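You operate a simulated robot arm through the tools that you are given. There is no shell and no other tool.

You are at the controls of a simulated robot arm. One attempt, no reset.

Task
Wipe off the stain, then put the sign's kit, the goggles and the standing bottle on table C.
Fine: sponge back. Set down upright: water bottle. What is to be rubbed or washed off counts as gone when no trace of it is left.

It is judged by the outcome, as a careful person would: the job done as asked, and still so three seconds after it is handed in. It fails if anything else is knocked over, pushed out of place, dropped, spilled or broken.

Robot
A 7-joint arm with a two-finger parallel gripper, fixed in place. Base frame: the origin is at the foot of the arm, x ahead of it, y to its left, z up; the work surface is at about z = 0.75. Units: m, rad, N and s.
With the tool pointing down near the work surface it reaches from about 0.36 to 0.78 m from the base axis. Its first joint turns from -2.496 to 2.496 rad. Payload 3 kg.
The tool frame sits at the grasp point between the pads (the TCP): z along the fingers, y along the line on which they close. The tips reach 0.03 m beyond it. Largest opening 0.11 m; finger width 0.02, thickness 0.01; the body of the gripper, 0.048 by 0.112 m, starts 0.055 m behind the TCP.
Orientation is told as [roll, pitch, yaw] about the base's x, y, z axes, in that order, counted from this pose: with the fingers straight down and closing along the base's y, the tool's x points along the base's -x, its y along +y and its z along -z.

Tools
- The arm moves only by the tool arm_command. Its argument "commands" is one flat list of numbers, 7 for each row, row after row: the turn, a rotation vector about the base's x, y, z in rad, then the shift along the base's x, y, z in m, then the opening, from 0 (shut) to 1 (fully open). In form: [wx, wy, wz, tx, ty, tz, grip, wx, wy, wz, tx, ty, tz, grip, ...]. A call has 1 to 20 rows; each row shifts and turns the commanded pose from where the row before left it. A row lasts 0.2 s, in which the tool goes at most 0.05 m and 0.15 rad; a call with a longer step from one row to the next is refused whole, and so is a gripper value outside its range. A pose out of reach is approached as far as the arm can. The call stops where the force on the tool passes 60 N (or 10 N more than at its start, if that is more) or the arm is blocked; 0.2 s more then pass. The fingers move at their own pace (about 0.153 m/s each) and stop on an object; they squeeze with about 42 N. The grip force told is the motor's: it shows also when the fingers shut on nothing. Time passes only in rows, and 0.2 s behind the last, so rows that do not move let the fingers close. The reply holds the time, the measured pose of the TCP, the force on the tool along the base axes, the opening and the grip force, in the units named above and with some noise, with the torque about the TCP (base axes, N m) and any sound that the robot's microphone picked up, and new pictures: "show" is both (left out), scene, wrist or none.
- Cameras (640 x 400 px; columns grow to the right, rows downward): "scene" is fixed at [0.0525, -0.6494, 1.4905]; the picture's right is [0.91, -0.41, 0.00], its down [-0.18, -0.42, -0.89] and it looks along [0.36, 0.81, -0.45] (base axes); focal length 326 px, centre (320, 200). "wrist" rides on the gripper at [0.072, 0.017, -0.103] in the tool frame; the picture's right is [-0.23, 0.97, 0.00], its down [-0.76, -0.18, -0.62] and it looks along [-0.61, -0.14, 0.78] (tool axes); focal length 222 px, centre (320, 200). There is no depth. A picture from a camera that has moved, and an enlarged one, comes with that camera's place and axes in the base frame and with its lens.
- slide_trunk(by): slides the trunk up (or, below 0, down) by that many m; the arm rides with it, the base frame stays. It gives what a move gives, with no picture.
- enlarge(camera, box): a new picture of the part [left, top, right, bottom] of that camera's present view, enlarged. The clock stands still meanwhile.
- finish_job(): hands the job in; it is judged then, once.

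Nothing tells you positions but the pictures and the camera data. Unless the task says otherwise, let go and move clear before handing in.

The tools are called by a JSON object that holds its "op" and its "data". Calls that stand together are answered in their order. arm_command: Moves the arm, as the interface text tells. Its arguments: {"type":"object","properties":{"commands":{"type":"array"},"show":{"type":"string","enum":["both","scene","wrist","none"]}},"required":["commands"]} The other tools are called the same way: slide_trunk (by) slides the trunk up or down; enlarge (camera, box) takes an enlarged picture of a part of a camera's view; finish_job () hands the job in.

At the start:

```text
time: 0.0
position: [0.3074, 0.5434, 1.0093]
ee_rot: [0.0, 0.001, 0.0]
ft_force: [0.0, 0.8, 0.4]
moment: [0.01, -0.03, 0.02]
opening: 0.1104
grip_force: 0.0
trunk travel left (down, up): [-0.425, 0.065]
```

scene: 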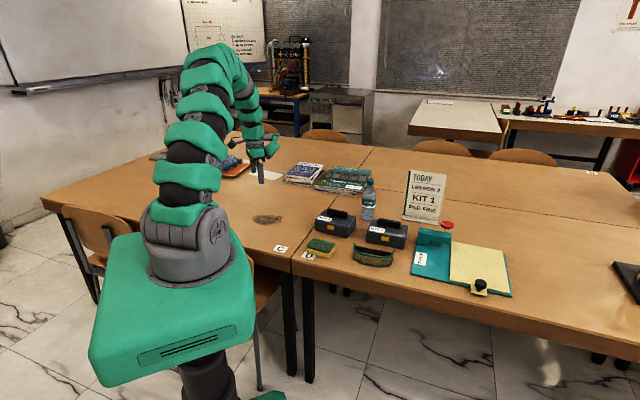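
wrist: 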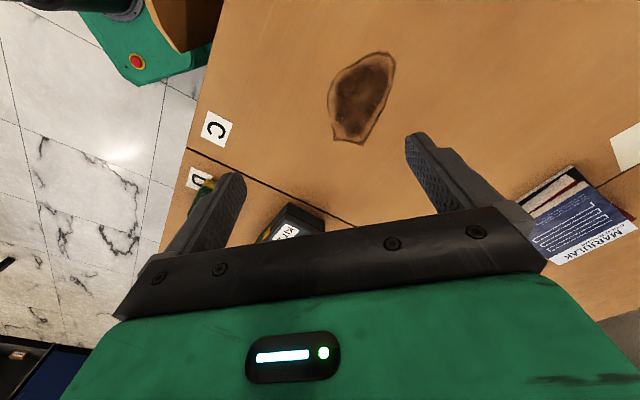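

I see a table with a stain near label "C", two kit boxes, a sponge, goggles, a bottle, a sign and other things. I'll look closer before I move.

{"op": "enlarge", "data": {"camera": "scene", "box": [240, 150, 520, 325]}}

{"op": "enlarge", "data": {"camera": "scene", "box": [290, 190, 420, 271]}}

{"op": "enlarge", "data": {"camera": "scene", "box": [380, 160, 476, 220]}}

{"op": "enlarge", "data": {"camera": "scene", "box": [220, 130, 380, 230]}}

{"op": "enlarge", "data": {"camera": "wrist", "box": [160, 0, 640, 300]}}

```text
2.29 times, centred on (380, 238) of scene
camera zoom: at [0.0525, -0.6494, 1.4905], right [0.91, -0.41, 0.0], down [-0.18, -0.42, -0.89], along [0.36, 0.81, -0.45], focal length 746 px, centre (183, 114)
```

zoom: 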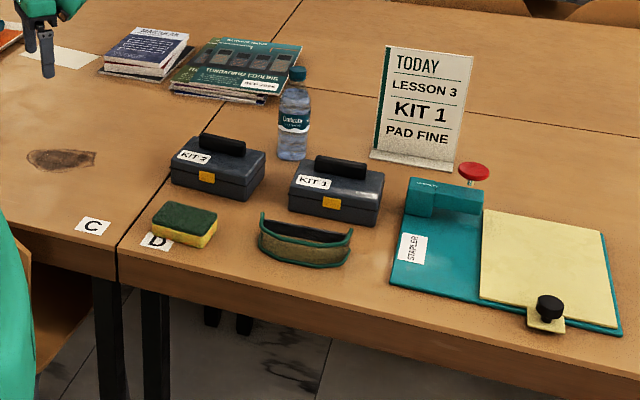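

```text
4.92 times, centred on (355, 230) of scene
camera zoom: at [0.0525, -0.6494, 1.4905], right [0.91, -0.41, 0.0], down [-0.18, -0.42, -0.89], along [0.36, 0.81, -0.45], focal length 1606 px, centre (148, 50)
```

zoom: 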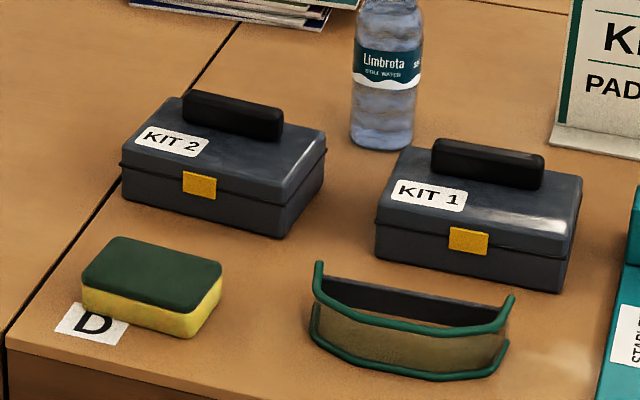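

```text
6.67 times, centred on (428, 190) of scene
camera zoom: at [0.0525, -0.6494, 1.4905], right [0.91, -0.41, 0.0], down [-0.18, -0.42, -0.89], along [0.36, 0.81, -0.45], focal length 2175 px, centre (-400, 267)
```

zoom: 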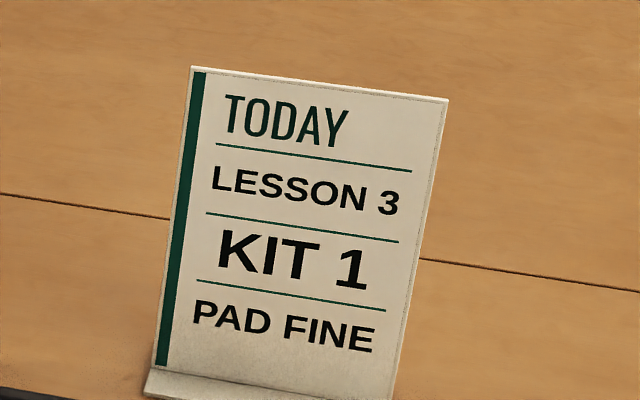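

```text
4.00 times, centred on (300, 180) of scene
camera zoom: at [0.0525, -0.6494, 1.4905], right [0.91, -0.41, 0.0], down [-0.18, -0.42, -0.89], along [0.36, 0.81, -0.45], focal length 1305 px, centre (400, 280)
```

zoom: 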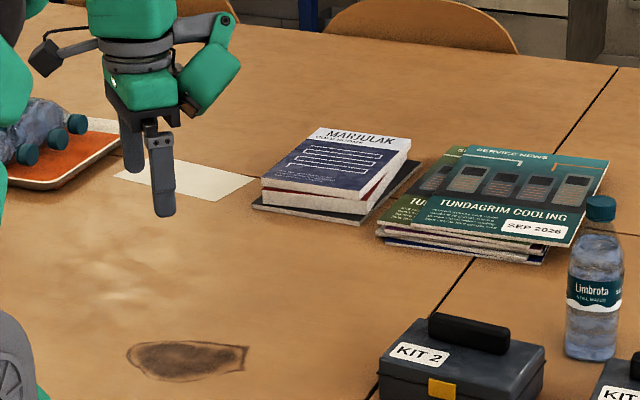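

```text
1.33 times, centred on (400, 150) of wrist
camera zoom: at [0.2349, 0.5603, 1.1118], right [0.23, 0.97, 0.0], down [0.76, -0.18, 0.62], along [0.61, -0.14, -0.78], focal length 296 px, centre (213, 267)
```

zoom: 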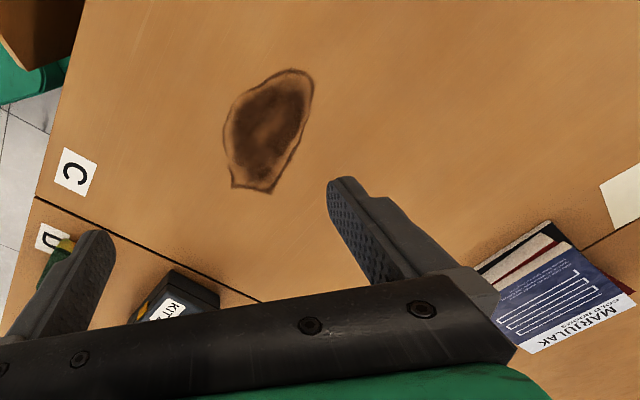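

I place the stain at about (0.35, 0.60), the sponge at about (0.47, 0.28) on table D, Kit 1 at about (0.75, 0.25), the goggles at about (0.62, 0.15) and the standing bottle at about (0.77, 0.43). The tables are turned by about 45° in the base frame. First I'll move high above the sponge and turn the gripper to line up with the table, to get a better look.

{"op": "arm_command", "data": {"commands": [0, 0, -0.0975, 0.02, -0.033, 0, 1, 0, 0, -0.0975, 0.02, -0.033, 0, 1, 0, 0, -0.0975, 0.02, -0.033, 0, 1, 0, 0, -0.0975, 0.02, -0.033, 0, 1, 0, 0, -0.0975, 0.02, -0.033, 0, 1, 0, 0, -0.0975, 0.02, -0.033, 0, 1, 0, 0, -0.0975, 0.02, -0.033, 0, 1, 0, 0, -0.0975, 0.02, -0.033, 0, 1, 0, 0, 0, 0, 0, 0, 1]}}

```text
time: 2.0
position: [0.4681, 0.2803, 1.0093]
ee_rot: [-0.001, 0.001, -0.78]
ft_force: [-0.1, 0.0, 1.0]
moment: [0.03, 0.03, 0.0]
opening: 0.1098
grip_force: 0.0
trunk travel left (down, up): [-0.425, 0.065]
camera wrist: at [0.4282, 0.3426, 1.1115], right [0.85, 0.53, 0.0], down [0.42, -0.66, 0.62], along [0.33, -0.53, -0.78], focal length 222 px, centre (320, 200)
```

scene: 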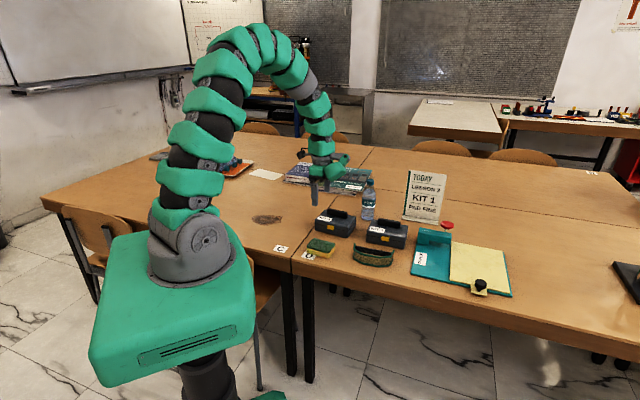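
wrist: 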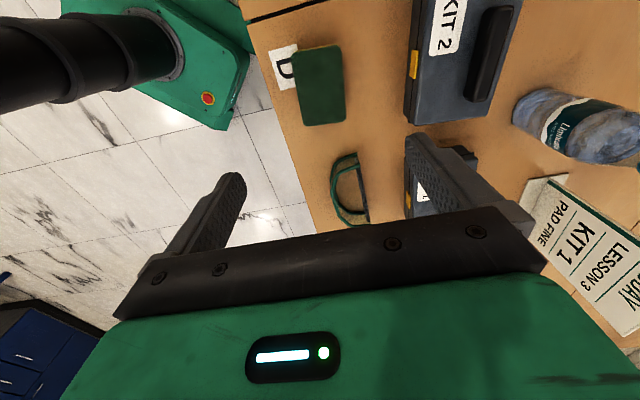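

The sponge, goggles, kits and bottle are all in the wrist view, and I put the sponge centre near (0.463, 0.285). I'll enlarge the details before gripping.

{"op": "enlarge", "data": {"camera": "wrist", "box": [260, 30, 420, 130]}}

{"op": "enlarge", "data": {"camera": "wrist", "box": [300, 130, 460, 230]}}

{"op": "enlarge", "data": {"camera": "wrist", "box": [400, 0, 640, 150]}}

{"op": "enlarge", "data": {"camera": "scene", "box": [345, 240, 405, 277]}}

{"op": "enlarge", "data": {"camera": "scene", "box": [130, 130, 290, 230]}}

```text
4.00 times, centred on (340, 80) of wrist
camera zoom: at [0.4282, 0.3426, 1.1115], right [0.85, 0.53, 0.0], down [0.42, -0.66, 0.62], along [0.33, -0.53, -0.78], focal length 888 px, centre (240, 680)
```

zoom: 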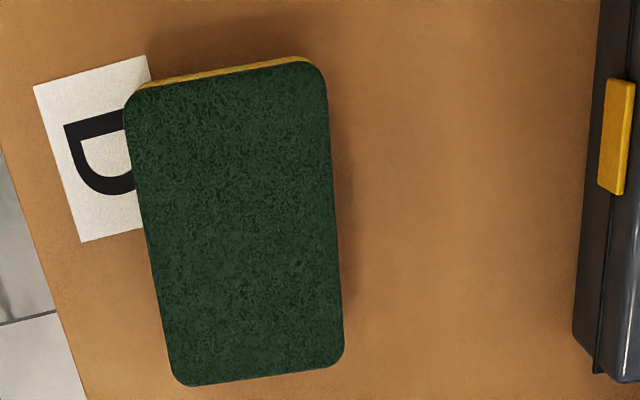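

```text
4.00 times, centred on (380, 180) of wrist
camera zoom: at [0.4282, 0.3426, 1.1115], right [0.85, 0.53, 0.0], down [0.42, -0.66, 0.62], along [0.33, -0.53, -0.78], focal length 888 px, centre (80, 280)
```

zoom: 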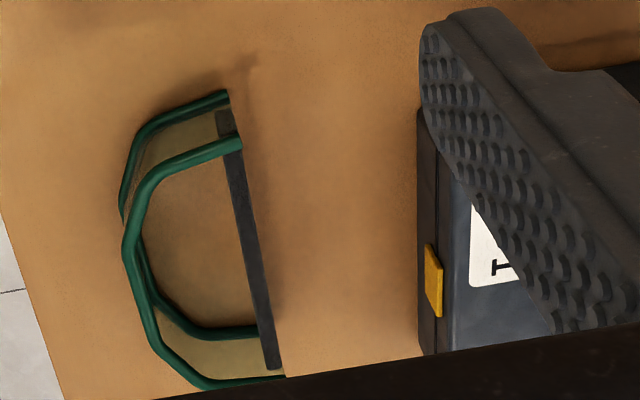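

```text
2.67 times, centred on (520, 75) of wrist
camera zoom: at [0.4282, 0.3426, 1.1115], right [0.85, 0.53, 0.0], down [0.42, -0.66, 0.62], along [0.33, -0.53, -0.78], focal length 592 px, centre (-213, 533)
```

zoom: 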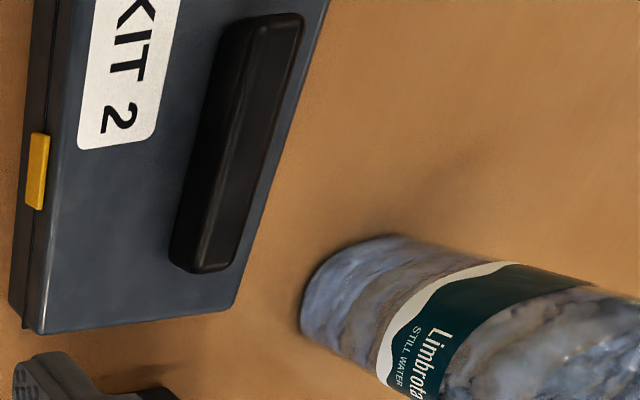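

```text
10.67 times, centred on (375, 258) of scene
camera zoom: at [0.0525, -0.6494, 1.4905], right [0.91, -0.41, 0.0], down [-0.18, -0.42, -0.89], along [0.36, 0.81, -0.45], focal length 3480 px, centre (-267, -424)
```

zoom: 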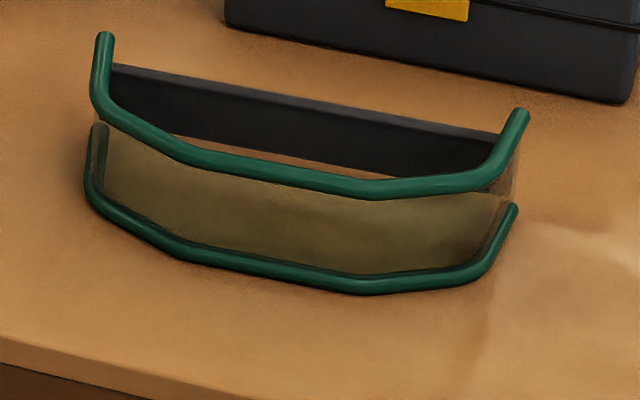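

```text
4.00 times, centred on (210, 180) of scene
camera zoom: at [0.0525, -0.6494, 1.4905], right [0.91, -0.41, 0.0], down [-0.18, -0.42, -0.89], along [0.36, 0.81, -0.45], focal length 1305 px, centre (760, 280)
```

zoom: 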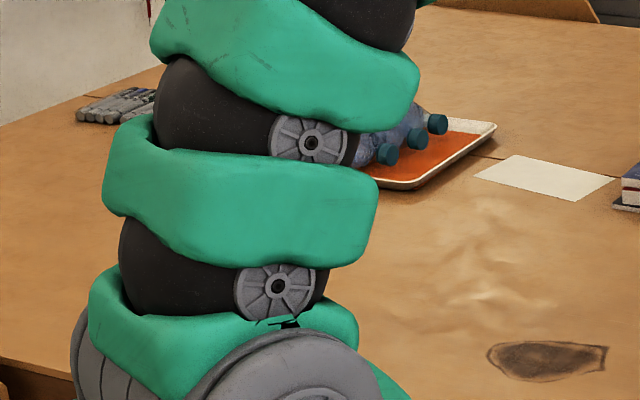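

The sponge lies green side up with its long side across the table, and the goggles are a D-shaped frame standing on the table. I'll line up over the sponge and go down to just above it.

{"op": "arm_command", "data": {"commands": [0, 0, -0.07, -0.005, 0.005, -0.03, 1, 0, 0, 0, 0, 0, -0.04, 1, 0, 0, 0, 0, 0, -0.04, 1, 0, 0, 0, 0, 0, -0.04, 1, 0, 0, 0, 0, 0, -0.03, 1, 0, 0, 0, 0, 0, 0, 1]}}

```text
time: 3.4
position: [0.4631, 0.2852, 0.828]
ee_rot: [0.001, 0.0, -0.849]
ft_force: [0.3, 0.6, -0.2]
moment: [0.03, 0.04, 0.0]
opening: 0.1101
grip_force: 0.2
trunk travel left (down, up): [-0.425, 0.065]
camera wrist: at [0.4278, 0.3506, 0.9307], right [0.88, 0.47, 0.0], down [0.37, -0.69, 0.62], along [0.29, -0.55, -0.78], focal length 222 px, centre (320, 200)
```

scene: 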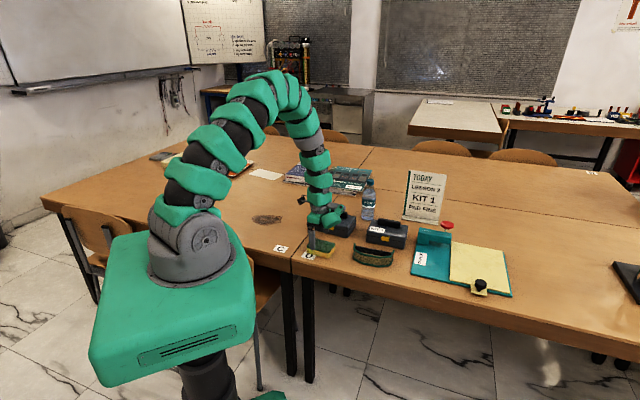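
wrist: 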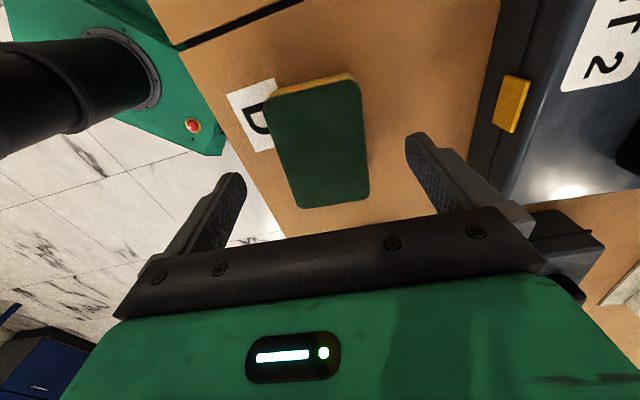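

The gripper is centred on the sponge to within a few millimetres. I'll go down around it and close.

{"op": "arm_command", "data": {"commands": [0, 0, -0.01, 0.001, 0, -0.02, 1, 0, 0, 0, 0.001, 0, -0.02, 1, 0, 0, 0, 0, 0, 0, 1, 0, 0, 0, 0, 0, 0, 0.45, 0, 0, 0, 0, 0, 0, 0.2, 0, 0, 0, 0, 0, 0, 0.2, 0, 0, 0, 0, 0, 0, 0.2]}}

```text
time: 5.0
position: [0.4656, 0.2845, 0.7883]
ee_rot: [-0.001, 0.0, -0.861]
ft_force: [-0.3, 0.1, -0.3]
moment: [-0.01, 0.0, 0.01]
opening: 0.0621
grip_force: 41.8
trunk travel left (down, up): [-0.425, 0.065]
camera wrist: at [0.4302, 0.3507, 0.892], right [0.89, 0.46, 0.0], down [0.36, -0.69, 0.62], along [0.29, -0.55, -0.78], focal length 222 px, centre (320, 200)
```

scene: 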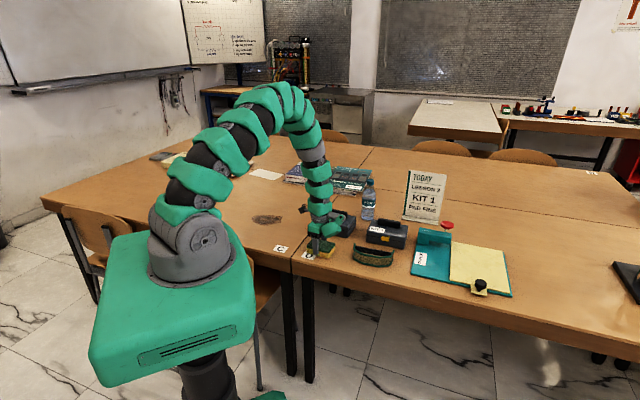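
wrist: 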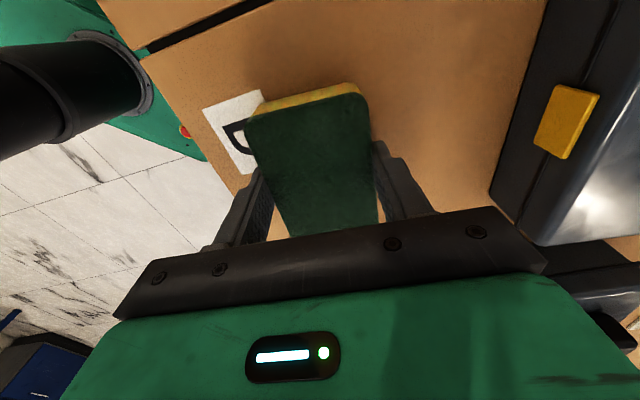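

I have the sponge, gripped at 0.062 m. It came from TCP (0.466, 0.285, 0.788), yaw -0.86. Next I'll lift it and carry it over to the stain.

{"op": "arm_command", "data": {"commands": [0, 0, 0, 0, 0, 0.03, 0.2, 0, 0, 0, 0, 0, 0.04, 0.2, 0, 0, 0, 0, 0, 0.03, 0.2, 0, 0, 0, -0.0129, 0.0351, 0, 0.2, 0, 0, 0, -0.0129, 0.0351, 0, 0.2, 0, 0, 0, -0.0129, 0.0351, 0, 0.2, 0, 0, 0, -0.0129, 0.0351, 0, 0.2, 0, 0, 0, -0.0129, 0.0351, 0, 0.2, 0, 0, 0, -0.0129, 0.0351, 0, 0.2, 0, 0, 0, -0.0129, 0.0351, 0, 0.2, 0, 0, 0, -0.0129, 0.0351, 0, 0.2, 0, 0, 0, 0, 0, 0, 0.2]}}

```text
time: 7.6
position: [0.3616, 0.5653, 0.8896]
ee_rot: [0.0, -0.001, -0.861]
ft_force: [0.9, -0.9, 0.0]
moment: [0.0, -0.01, -0.03]
opening: 0.0621
grip_force: 41.6
trunk travel left (down, up): [-0.425, 0.065]
camera wrist: at [0.3268, 0.6311, 0.9914], right [0.89, 0.46, 0.0], down [0.36, -0.69, 0.62], along [0.29, -0.55, -0.78], focal length 222 px, centre (320, 200)
```

scene: 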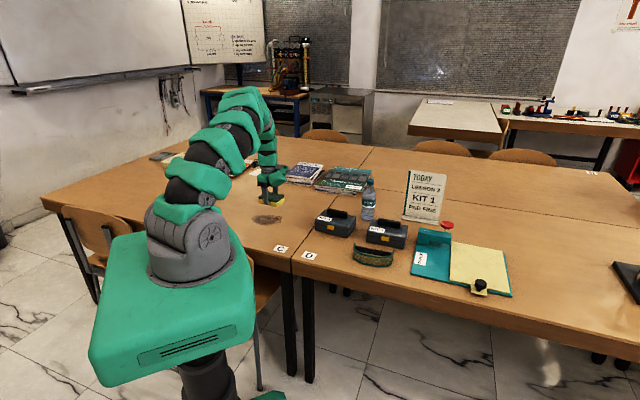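
wrist: 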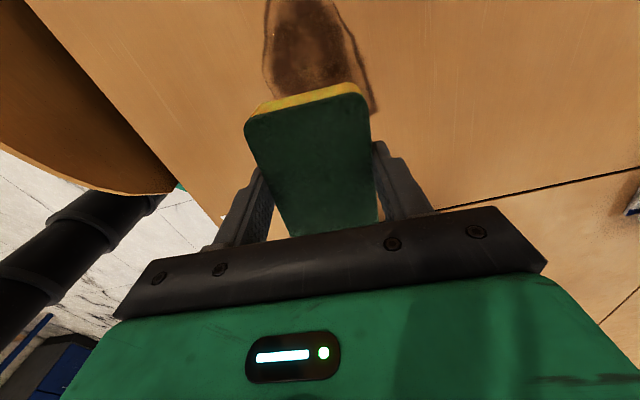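

The stain spans about x 0.28–0.42, y 0.545–0.655, and the sponge is just above it. I'll move to one corner of it and lower gently until the sponge touches.

{"op": "arm_command", "data": {"commands": [0, 0, 0, -0.04, 0.022, -0.02, 0.2, 0, 0, 0, -0.039, 0.022, -0.03, 0.2, 0, 0, 0, 0, 0, -0.03, 0.2, 0, 0, 0, 0, 0, -0.015, 0.2, 0, 0, 0, 0, 0, -0.004, 0.2, 0, 0, 0, 0, 0, -0.003, 0.2, 0, 0, 0, 0, 0, 0, 0.2], "show": "wrist"}}

```text
refused: row 2 steps farther than a row can; nothing moved
```

{"op": "arm_command", "data": {"commands": [0, 0, 0, -0.026, 0.015, -0.015, 0.2, 0, 0, 0, -0.026, 0.015, -0.025, 0.2, 0, 0, 0, -0.027, 0.014, -0.02, 0.2, 0, 0, 0, 0, 0, -0.02, 0.2, 0, 0, 0, 0, 0, -0.015, 0.2, 0, 0, 0, 0, 0, -0.004, 0.2, 0, 0, 0, 0, 0, -0.003, 0.2, 0, 0, 0, 0, 0, 0, 0.2], "show": "wrist"}}

```text
time: 9.4
position: [0.2824, 0.6096, 0.7889]
ee_rot: [0.002, 0.002, -0.861]
ft_force: [0.6, 0.5, 13.9]
moment: [-0.15, -0.01, 0.04]
opening: 0.062
grip_force: 42.1
trunk travel left (down, up): [-0.425, 0.065]
camera wrist: at [0.2477, 0.6755, 0.8914], right [0.89, 0.46, 0.0], down [0.36, -0.69, 0.62], along [0.29, -0.55, -0.78], focal length 222 px, centre (320, 200)
```

wrist: 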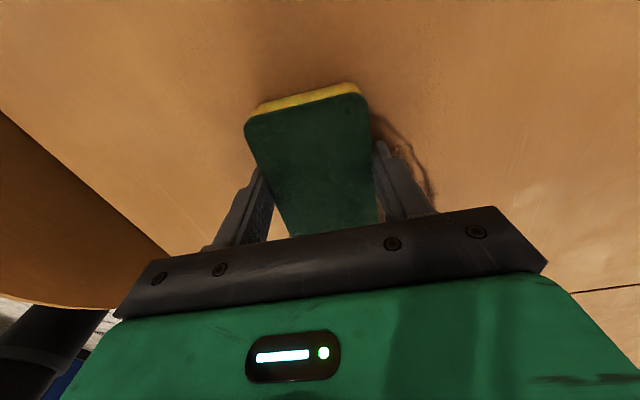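

The sponge is pressing on the table with about 14 N. I'll rub over the stain in a raster.

{"op": "arm_command", "data": {"commands": [0, 0, 0, 0.0163, -0.019, 0, 0.2, 0, 0, 0, 0.0163, -0.019, 0, 0.2, 0, 0, 0, 0.0163, -0.019, 0, 0.2, 0, 0, 0, 0.0163, -0.019, 0, 0.2, 0, 0, 0, 0.019, 0.0163, 0, 0.2, 0, 0, 0, -0.0163, 0.019, 0, 0.2, 0, 0, 0, -0.0163, 0.019, 0, 0.2, 0, 0, 0, -0.0163, 0.019, 0, 0.2, 0, 0, 0, -0.0163, 0.019, 0, 0.2, 0, 0, 0, 0.019, 0.0163, 0, 0.2, 0, 0, 0, 0.0163, -0.019, 0, 0.2, 0, 0, 0, 0.0163, -0.019, 0, 0.2, 0, 0, 0, 0.0163, -0.019, 0, 0.2, 0, 0, 0, 0.0163, -0.019, 0, 0.2, 0, 0, 0, 0.019, 0.0163, 0, 0.2, 0, 0, 0, -0.0163, 0.019, 0, 0.2, 0, 0, 0, -0.0163, 0.019, 0, 0.2, 0, 0, 0, -0.0163, 0.019, 0, 0.2, 0, 0, 0, -0.0163, 0.019, 0, 0.2]}}

```text
time: 10.6
position: [0.3612, 0.5446, 0.7871]
ee_rot: [-0.013, -0.008, -0.862]
ft_force: [-8.8, -8.9, 22.2]
moment: [-0.01, 0.2, 0.03]
opening: 0.0622
grip_force: 42.1
trunk travel left (down, up): [-0.425, 0.065]
stopped in row 6: the force on the tool passed its limit at 67 N (the readings are from after the stop); the commanded pose is now the measured one
camera wrist: at [0.3282, 0.6109, 0.8899], right [0.89, 0.46, -0.01], down [0.36, -0.69, 0.63], along [0.28, -0.56, -0.78], focal length 222 px, centre (320, 200)
```

scene: 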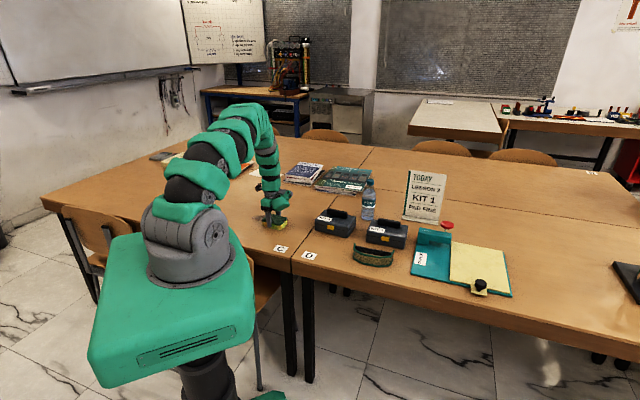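
wrist: 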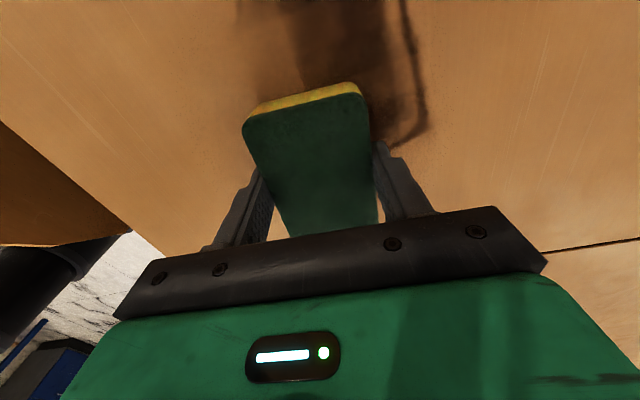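

The rubbing works, since the wiped part is paler, but the force built up too high. I'll ease the pressure by 1–2 mm and continue more slowly.

{"op": "arm_command", "data": {"commands": [0.013, 0.008, 0, 0, 0, 0.0015, 0.2, 0, 0, 0, 0, 0, 0, 0.2, 0, 0, 0, -0.013, 0.0152, 0, 0.2, 0, 0, 0, -0.013, 0.0152, 0, 0.2, 0, 0, 0, -0.013, 0.0152, 0, 0.2, 0, 0, 0, -0.013, 0.0152, 0, 0.2, 0, 0, 0, -0.013, 0.0152, 0, 0.2, 0, 0, 0, 0, 0, 0, 0.2]}}

```text
time: 12.4
position: [0.2997, 0.6199, 0.7869]
ee_rot: [-0.009, 0.01, -0.863]
ft_force: [6.2, -4.0, 11.2]
moment: [-0.15, -0.32, -0.02]
opening: 0.062
grip_force: 41.5
trunk travel left (down, up): [-0.425, 0.065]
camera wrist: at [0.2659, 0.6863, 0.891], right [0.89, 0.46, -0.01], down [0.37, -0.7, 0.62], along [0.28, -0.55, -0.79], focal length 222 px, centre (320, 200)
```

scene: 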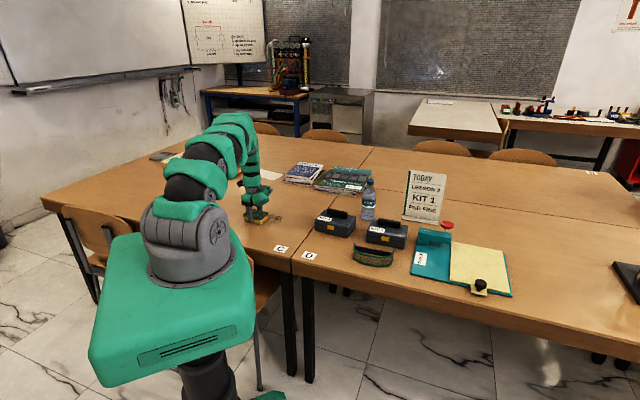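
wrist: 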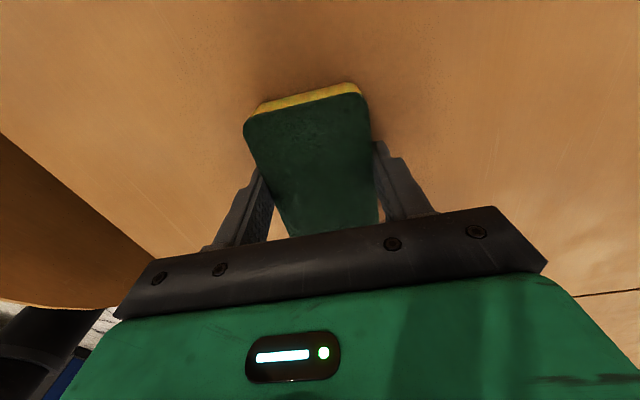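

The force is now moderate, about 11 N. I'll carry on with the remaining lines of the raster.

{"op": "arm_command", "data": {"commands": [0.009, -0.01, 0, 0.0175, 0.015, 0.0005, 0.2, 0, 0, 0, 0.013, -0.0152, 0, 0.2, 0, 0, 0, 0.013, -0.0152, 0, 0.2, 0, 0, 0, 0.013, -0.0152, 0, 0.2, 0, 0, 0, 0.013, -0.0152, 0, 0.2, 0, 0, 0, 0.013, -0.0152, 0, 0.2, 0, 0, 0, 0.0175, 0.015, 0, 0.2, 0, 0, 0, -0.013, 0.0152, 0, 0.2, 0, 0, 0, -0.013, 0.0152, 0, 0.2, 0, 0, 0, -0.013, 0.0152, 0, 0.2, 0, 0, 0, -0.013, 0.0152, 0, 0.2, 0, 0, 0, -0.013, 0.0152, 0, 0.2, 0, 0, 0, 0.0175, 0.015, 0, 0.2, 0, 0, 0, 0.013, -0.0152, 0, 0.2, 0, 0, 0, 0.013, -0.0152, 0, 0.2, 0, 0, 0, 0.013, -0.0152, 0, 0.2, 0, 0, 0, 0.013, -0.0152, 0, 0.2, 0, 0, 0, 0.013, -0.0152, 0, 0.2]}}

```text
time: 16.2
position: [0.4169, 0.5909, 0.7879]
ee_rot: [0.004, 0.01, -0.861]
ft_force: [0.3, 0.3, -0.4]
moment: [0.0, 0.01, -0.02]
opening: 0.0622
grip_force: 42.1
trunk travel left (down, up): [-0.425, 0.065]
camera wrist: at [0.3824, 0.6544, 0.8916], right [0.89, 0.46, 0.0], down [0.36, -0.7, 0.61], along [0.28, -0.54, -0.79], focal length 222 px, centre (320, 200)
```

scene: 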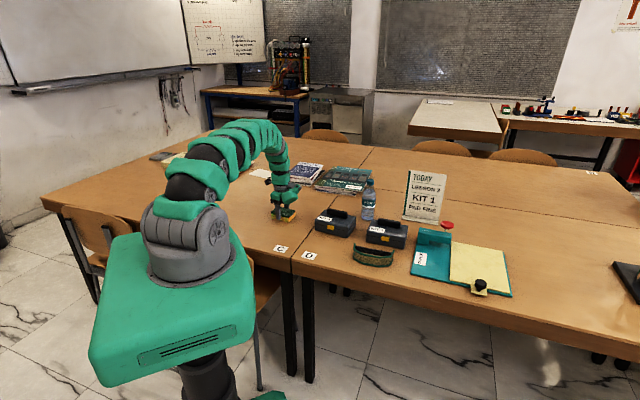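
wrist: 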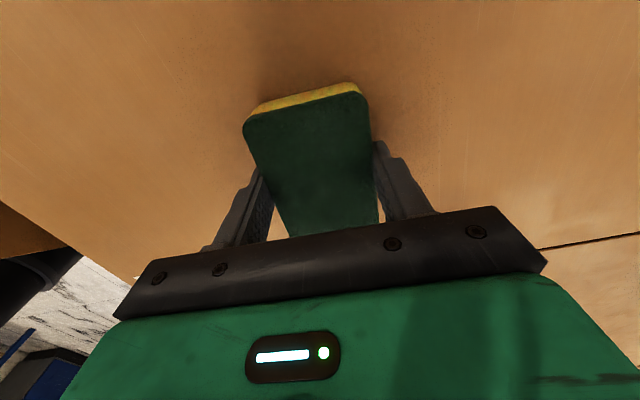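

That finishes the raster, though contact was light at the end. I'll lift the sponge clear and check the spot for traces.

{"op": "arm_command", "data": {"commands": [0, -0.01, 0, 0, 0, 0.03, 0.2, 0, 0, 0, 0.01, -0.02, 0.04, 0.2, 0, 0, 0, 0.015, -0.03, 0.035, 0.2, 0, 0, 0, 0.015, -0.035, 0.03, 0.2, 0, 0, 0, 0.015, -0.035, 0.03, 0.2, 0, 0, 0, 0, 0, 0, 0.2]}}

{"op": "enlarge", "data": {"camera": "scene", "box": [215, 180, 335, 255]}}

```text
time: 17.6
position: [0.4714, 0.4683, 0.9517]
ee_rot: [0.013, 0.005, -0.861]
ft_force: [0.1, -0.1, 0.2]
moment: [0.02, 0.03, -0.01]
opening: 0.0621
grip_force: 41.8
trunk travel left (down, up): [-0.425, 0.065]
camera wrist: at [0.4355, 0.533, 1.0561], right [0.89, 0.46, 0.01], down [0.36, -0.7, 0.62], along [0.29, -0.54, -0.79], focal length 222 px, centre (320, 200)
```

scene: 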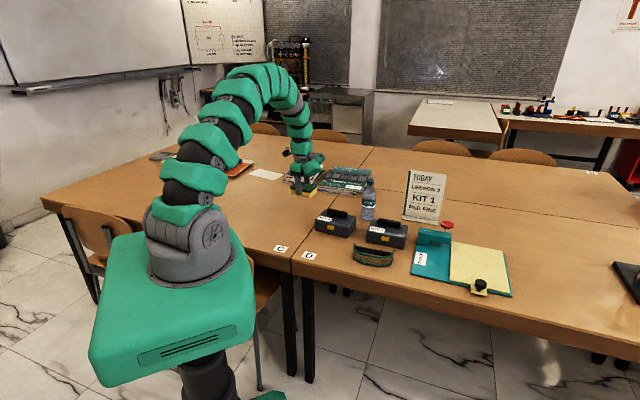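
wrist: 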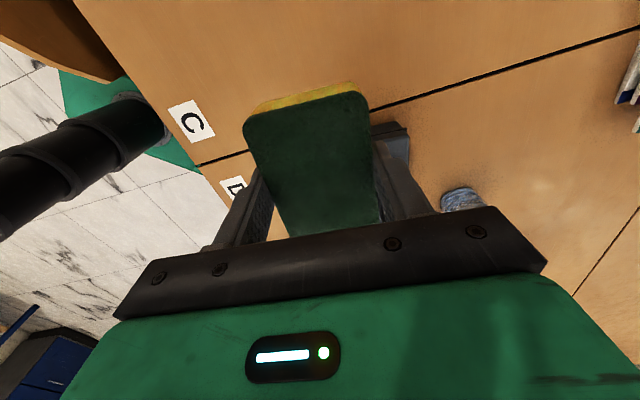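

```text
5.33 times, centred on (275, 218) of scene
camera zoom: at [0.0525, -0.6494, 1.4905], right [0.91, -0.41, 0.0], down [-0.18, -0.42, -0.89], along [0.36, 0.81, -0.45], focal length 1740 px, centre (560, 107)
```

zoom: 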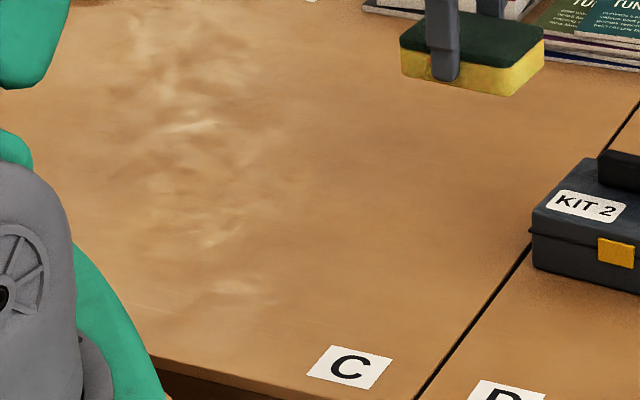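

The stain looks gone in the scene view. I'll zoom in tightly on the exact spot to be sure.

{"op": "enlarge", "data": {"camera": "scene", "box": [240, 203, 296, 238]}}

{"op": "enlarge", "data": {"camera": "wrist", "box": [100, 0, 420, 200]}}

```text
11.43 times, centred on (268, 220) of scene
camera zoom: at [0.0525, -0.6494, 1.4905], right [0.91, -0.41, 0.0], down [-0.18, -0.42, -0.89], along [0.36, 0.81, -0.45], focal length 3728 px, centre (914, -34)
```

zoom: 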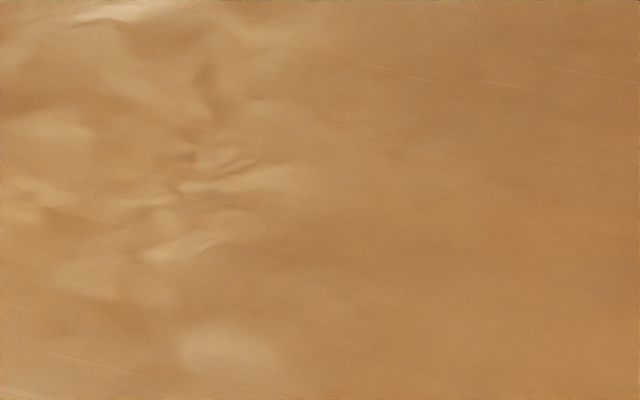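

```text
2.00 times, centred on (260, 100) of wrist
camera zoom: at [0.4355, 0.533, 1.0561], right [0.89, 0.46, 0.01], down [0.36, -0.7, 0.62], along [0.29, -0.54, -0.79], focal length 444 px, centre (440, 400)
```

zoom: 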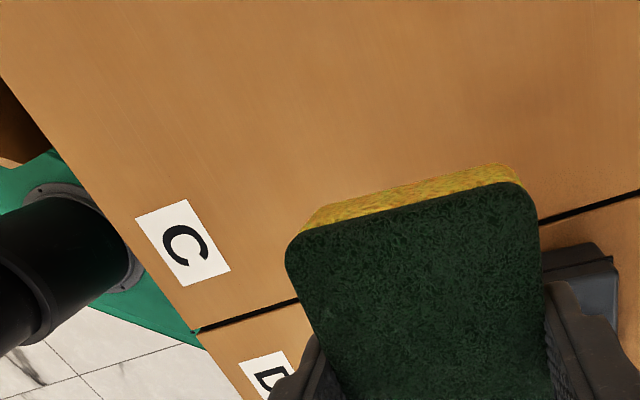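

It looks clean from here, but I want a direct view from the wrist camera before I put the sponge back. I'll swing over beside the spot.

{"op": "arm_command", "data": {"commands": [-0.013, -0.005, 0, -0.035, 0.0185, 0.005, 0.2, 0, 0, 0, -0.035, 0.0185, 0.005, 0.2, 0, 0, 0, -0.035, 0.0185, 0.005, 0.2, 0, 0, 0, -0.035, 0.0185, 0.005, 0.2, 0, 0, 0, -0.035, 0.0185, 0.005, 0.2, 0, 0, 0, -0.035, 0.0185, 0.005, 0.2, 0, 0, 0, 0, 0, 0, 0.2]}}

{"op": "enlarge", "data": {"camera": "wrist", "box": [320, 0, 640, 200]}}

```text
time: 19.2
position: [0.2604, 0.581, 0.9841]
ee_rot: [0.007, -0.01, -0.861]
ft_force: [0.3, 1.0, -0.4]
moment: [-0.02, -0.04, -0.01]
opening: 0.0621
grip_force: 41.4
trunk travel left (down, up): [-0.425, 0.065]
camera wrist: at [0.2249, 0.6465, 1.0856], right [0.89, 0.46, 0.01], down [0.35, -0.69, 0.63], along [0.3, -0.55, -0.78], focal length 222 px, centre (320, 200)
```

scene: 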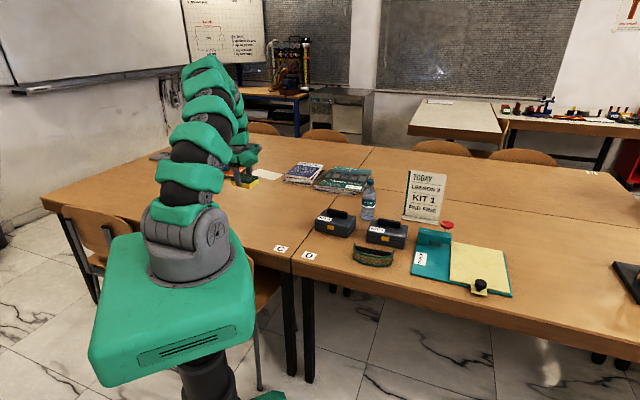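
wrist: 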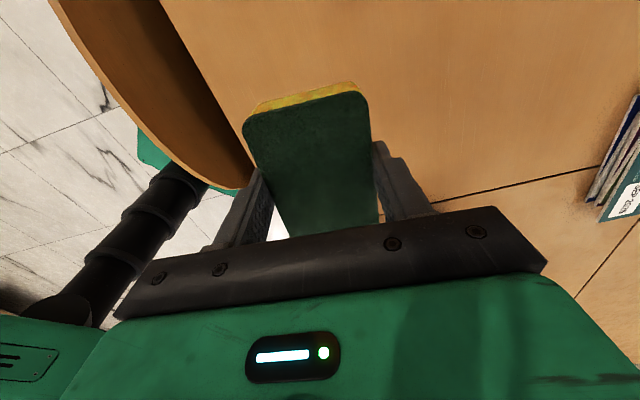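

```text
2.00 times, centred on (480, 100) of wrist
camera zoom: at [0.2249, 0.6465, 1.0856], right [0.89, 0.46, 0.01], down [0.35, -0.69, 0.63], along [0.3, -0.55, -0.78], focal length 444 px, centre (0, 400)
```

zoom: 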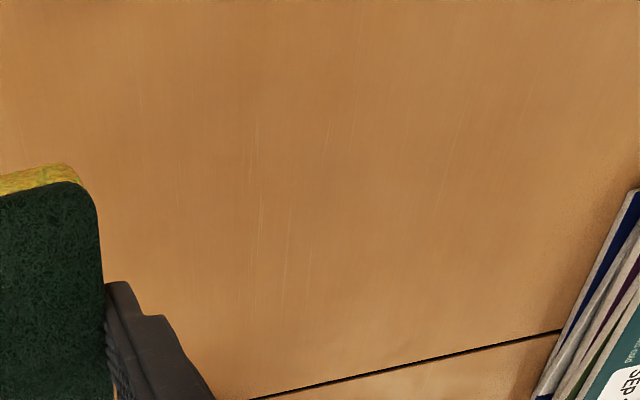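

The visible part of the area is clean, but part of it is hidden behind the sponge. I'll shift a little on the way back to see the rest.

{"op": "arm_command", "data": {"commands": [-0.007, 0.01, 0, 0.02, -0.026, 0.008, 0.2, 0, 0, 0, 0.02, -0.026, 0.008, 0.2, 0, 0, 0, 0, 0, 0, 0.2], "show": "wrist"}}

{"op": "enlarge", "data": {"camera": "wrist", "box": [240, 0, 480, 150]}}

```text
time: 20.0
position: [0.3027, 0.527, 0.9999]
ee_rot: [-0.007, -0.008, -0.861]
ft_force: [0.8, -0.2, -0.6]
moment: [0.0, 0.02, 0.01]
opening: 0.0624
grip_force: 41.9
trunk travel left (down, up): [-0.425, 0.065]
camera wrist: at [0.2665, 0.5942, 1.1022], right [0.89, 0.46, 0.0], down [0.36, -0.69, 0.63], along [0.29, -0.56, -0.78], focal length 222 px, centre (320, 200)
```

wrist: 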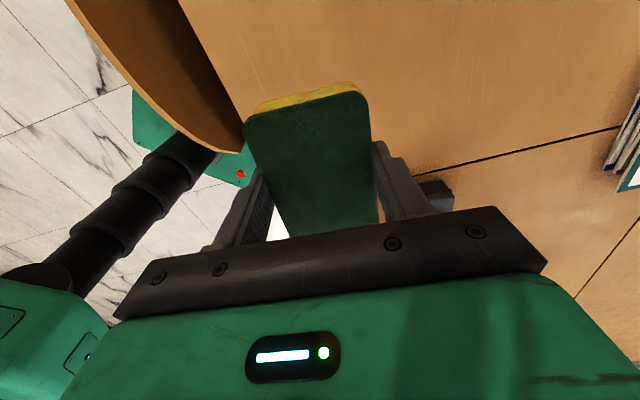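

```text
2.67 times, centred on (360, 75) of wrist
camera zoom: at [0.2665, 0.5942, 1.1022], right [0.89, 0.46, 0.0], down [0.36, -0.69, 0.63], along [0.29, -0.56, -0.78], focal length 592 px, centre (213, 533)
```

zoom: 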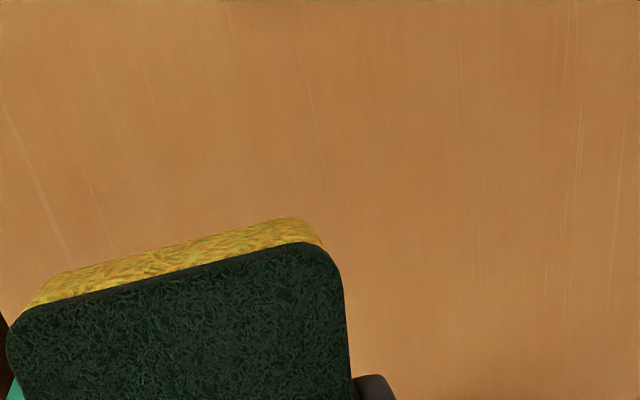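

The stain is completely gone. Next I'll carry the sponge back to its old place on table D.

{"op": "arm_command", "data": {"commands": [0.009, 0.011, 0, 0.0233, -0.0346, 0, 0.2, 0, 0, 0, 0.0233, -0.0346, 0, 0.2, 0, 0, 0, 0.0233, -0.0346, 0, 0.2, 0, 0, 0, 0.0233, -0.0346, 0, 0.2, 0, 0, 0, 0.0233, -0.0346, 0, 0.2, 0, 0, 0, 0.0233, -0.0346, 0, 0.2, 0, 0, 0, 0.0232, -0.035, 0, 0.2, 0, 0, 0, 0, 0, -0.04, 0.2, 0, 0, 0, 0, 0, -0.04, 0.2, 0, 0, 0, 0, 0, -0.04, 0.2, 0, 0, 0, 0, 0, -0.04, 0.2, 0, 0, 0, 0, 0, -0.03, 0.2, 0, 0, 0, 0, 0, -0.01, 0.2, 0, 0, 0, 0, 0, 0, 0.2]}}

```text
time: 23.0
position: [0.4643, 0.2872, 0.7989]
ee_rot: [-0.007, 0.005, -0.86]
ft_force: [-0.6, -0.2, -0.3]
moment: [-0.02, 0.0, 0.0]
opening: 0.0619
grip_force: 42.4
trunk travel left (down, up): [-0.425, 0.065]
camera wrist: at [0.4306, 0.3523, 0.9028], right [0.89, 0.46, -0.01], down [0.37, -0.69, 0.62], along [0.28, -0.55, -0.78], focal length 222 px, centre (320, 200)
```

scene: 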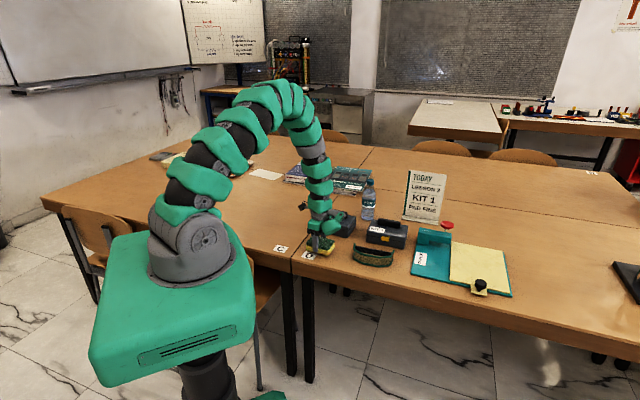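
wrist: 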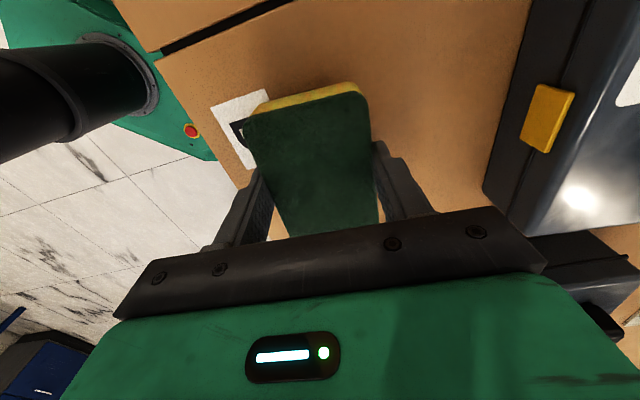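

The sponge is about 1 cm above its old spot. I'll lower it to contact and let go.

{"op": "arm_command", "data": {"commands": [0, 0, 0, 0.0013, -0.0027, -0.006, 0.2, 0, 0, 0, 0, 0, -0.004, 0.2, 0, 0, 0, 0, 0, -0.0015, 0.2, 0, 0, 0, 0, 0, 0, 0.2], "show": "wrist"}}

```text
time: 24.0
position: [0.466, 0.2827, 0.788]
ee_rot: [-0.006, 0.008, -0.86]
ft_force: [0.0, 0.8, -0.8]
moment: [0.02, -0.02, -0.01]
opening: 0.0622
grip_force: 42.0
trunk travel left (down, up): [-0.425, 0.065]
camera wrist: at [0.432, 0.3492, 0.8912], right [0.89, 0.46, -0.01], down [0.37, -0.69, 0.62], along [0.28, -0.55, -0.78], focal length 222 px, centre (320, 200)
```

wrist: 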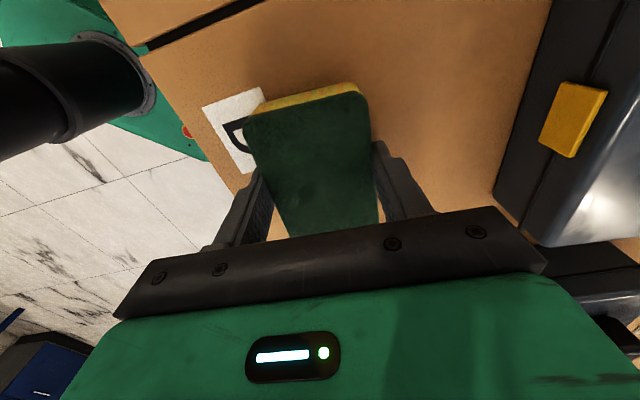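

It is now at the original height and still shows no load. I'll lower it another millimetre or two, then open and rise.

{"op": "arm_command", "data": {"commands": [0, 0, 0, 0, 0, -0.001, 0.2, 0, 0, 0, 0, 0, -0.001, 0.2, 0, 0, 0, 0, 0, 0, 0.2], "show": "none"}}

```text
time: 24.8
position: [0.4656, 0.283, 0.7878]
ee_rot: [-0.006, 0.007, -0.862]
ft_force: [0.8, -0.4, 22.4]
moment: [0.33, -0.12, 0.02]
opening: 0.0619
grip_force: 42.1
trunk travel left (down, up): [-0.425, 0.065]
```

The sponge is on the table with about 22 N on it. I'll ease off slightly, open, and rise to look over the goggles and the kit.

{"op": "arm_command", "data": {"commands": [0, 0, 0, 0, 0, 0.001, 0.2, 0, 0, 0, 0, 0, 0, 0.8, 0, 0, 0, 0, 0, 0, 1, 0, 0, 0, 0, 0, 0, 1, 0, 0, 0, 0, 0, 0.03, 1, 0, 0, 0, 0, 0, 0.04, 1, 0, 0, 0, 0, 0, 0.04, 1, 0, 0, 0, 0, 0, 0.04, 1, 0, 0, 0, 0, 0, 0, 1]}}

```text
time: 26.8
position: [0.4654, 0.2825, 0.9365]
ee_rot: [-0.008, 0.006, -0.862]
ft_force: [-0.6, 0.0, -0.9]
moment: [0.02, -0.04, 0.0]
opening: 0.1102
grip_force: 0.1
trunk travel left (down, up): [-0.425, 0.065]
camera wrist: at [0.4318, 0.3488, 1.04], right [0.89, 0.46, -0.01], down [0.37, -0.69, 0.62], along [0.28, -0.55, -0.79], focal length 222 px, centre (320, 200)
```

scene: 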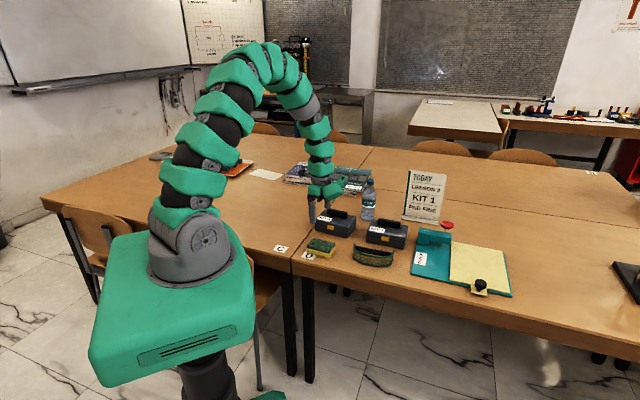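
wrist: 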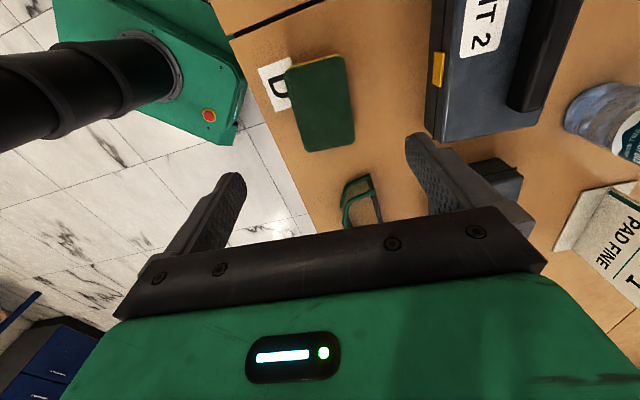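

The sponge is back on its spot next to the "D" label. Next I'll hover over the goggles to measure them.

{"op": "arm_command", "data": {"commands": [0.002, 0.002, 0.022, 0.029, -0.0265, 0.002, 1, 0, 0, 0.022, 0.029, -0.0265, 0.002, 1, 0, 0, 0.022, 0.029, -0.0265, 0.002, 1, 0, 0, 0.022, 0.029, -0.0265, 0.002, 1, 0, 0, 0.022, 0.029, -0.0265, 0.002, 1, 0, 0, 0, 0, 0, 0, 1]}}

{"op": "enlarge", "data": {"camera": "wrist", "box": [240, 40, 400, 140]}}

{"op": "enlarge", "data": {"camera": "scene", "box": [290, 200, 410, 275]}}

```text
time: 28.2
position: [0.6138, 0.1504, 0.9452]
ee_rot: [-0.008, 0.011, -0.751]
ft_force: [-0.1, -0.9, 0.5]
moment: [0.02, 0.01, -0.03]
opening: 0.11
grip_force: 0.1
trunk travel left (down, up): [-0.425, 0.065]
camera wrist: at [0.5719, 0.2121, 1.049], right [0.83, 0.56, -0.01], down [0.44, -0.65, 0.62], along [0.34, -0.52, -0.79], focal length 222 px, centre (320, 200)
```

scene: 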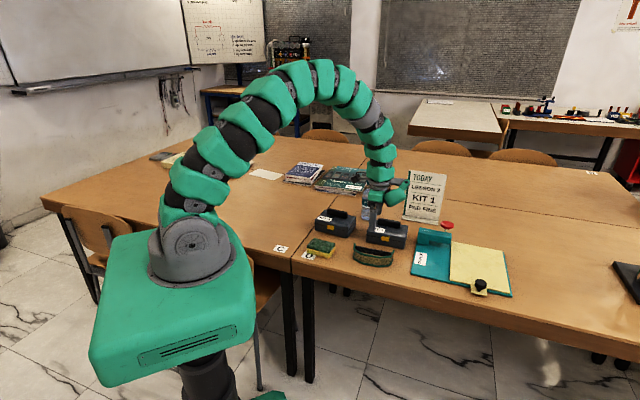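
wrist: 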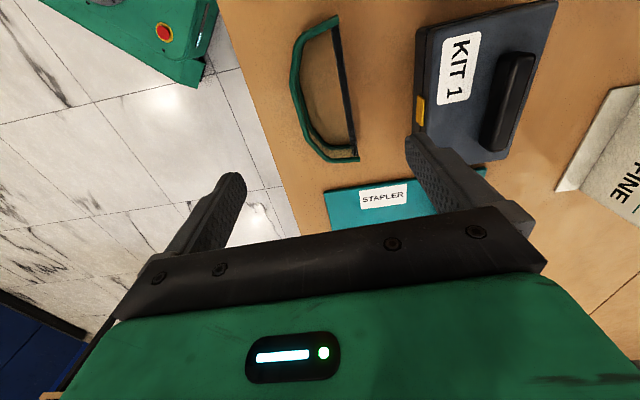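

```text
4.00 times, centred on (320, 90) of wrist
camera zoom: at [0.5719, 0.2121, 1.049], right [0.83, 0.56, -0.01], down [0.44, -0.65, 0.62], along [0.34, -0.52, -0.79], focal length 888 px, centre (320, 640)
```

zoom: 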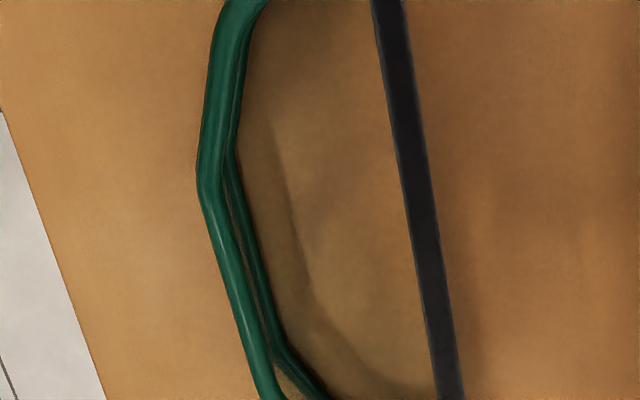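

```text
5.33 times, centred on (350, 238) of scene
camera zoom: at [0.0525, -0.6494, 1.4905], right [0.91, -0.41, 0.0], down [-0.18, -0.42, -0.89], along [0.36, 0.81, -0.45], focal length 1740 px, centre (160, 0)
```

zoom: 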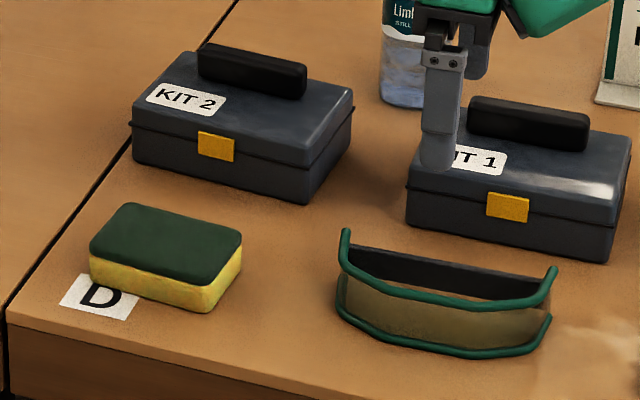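

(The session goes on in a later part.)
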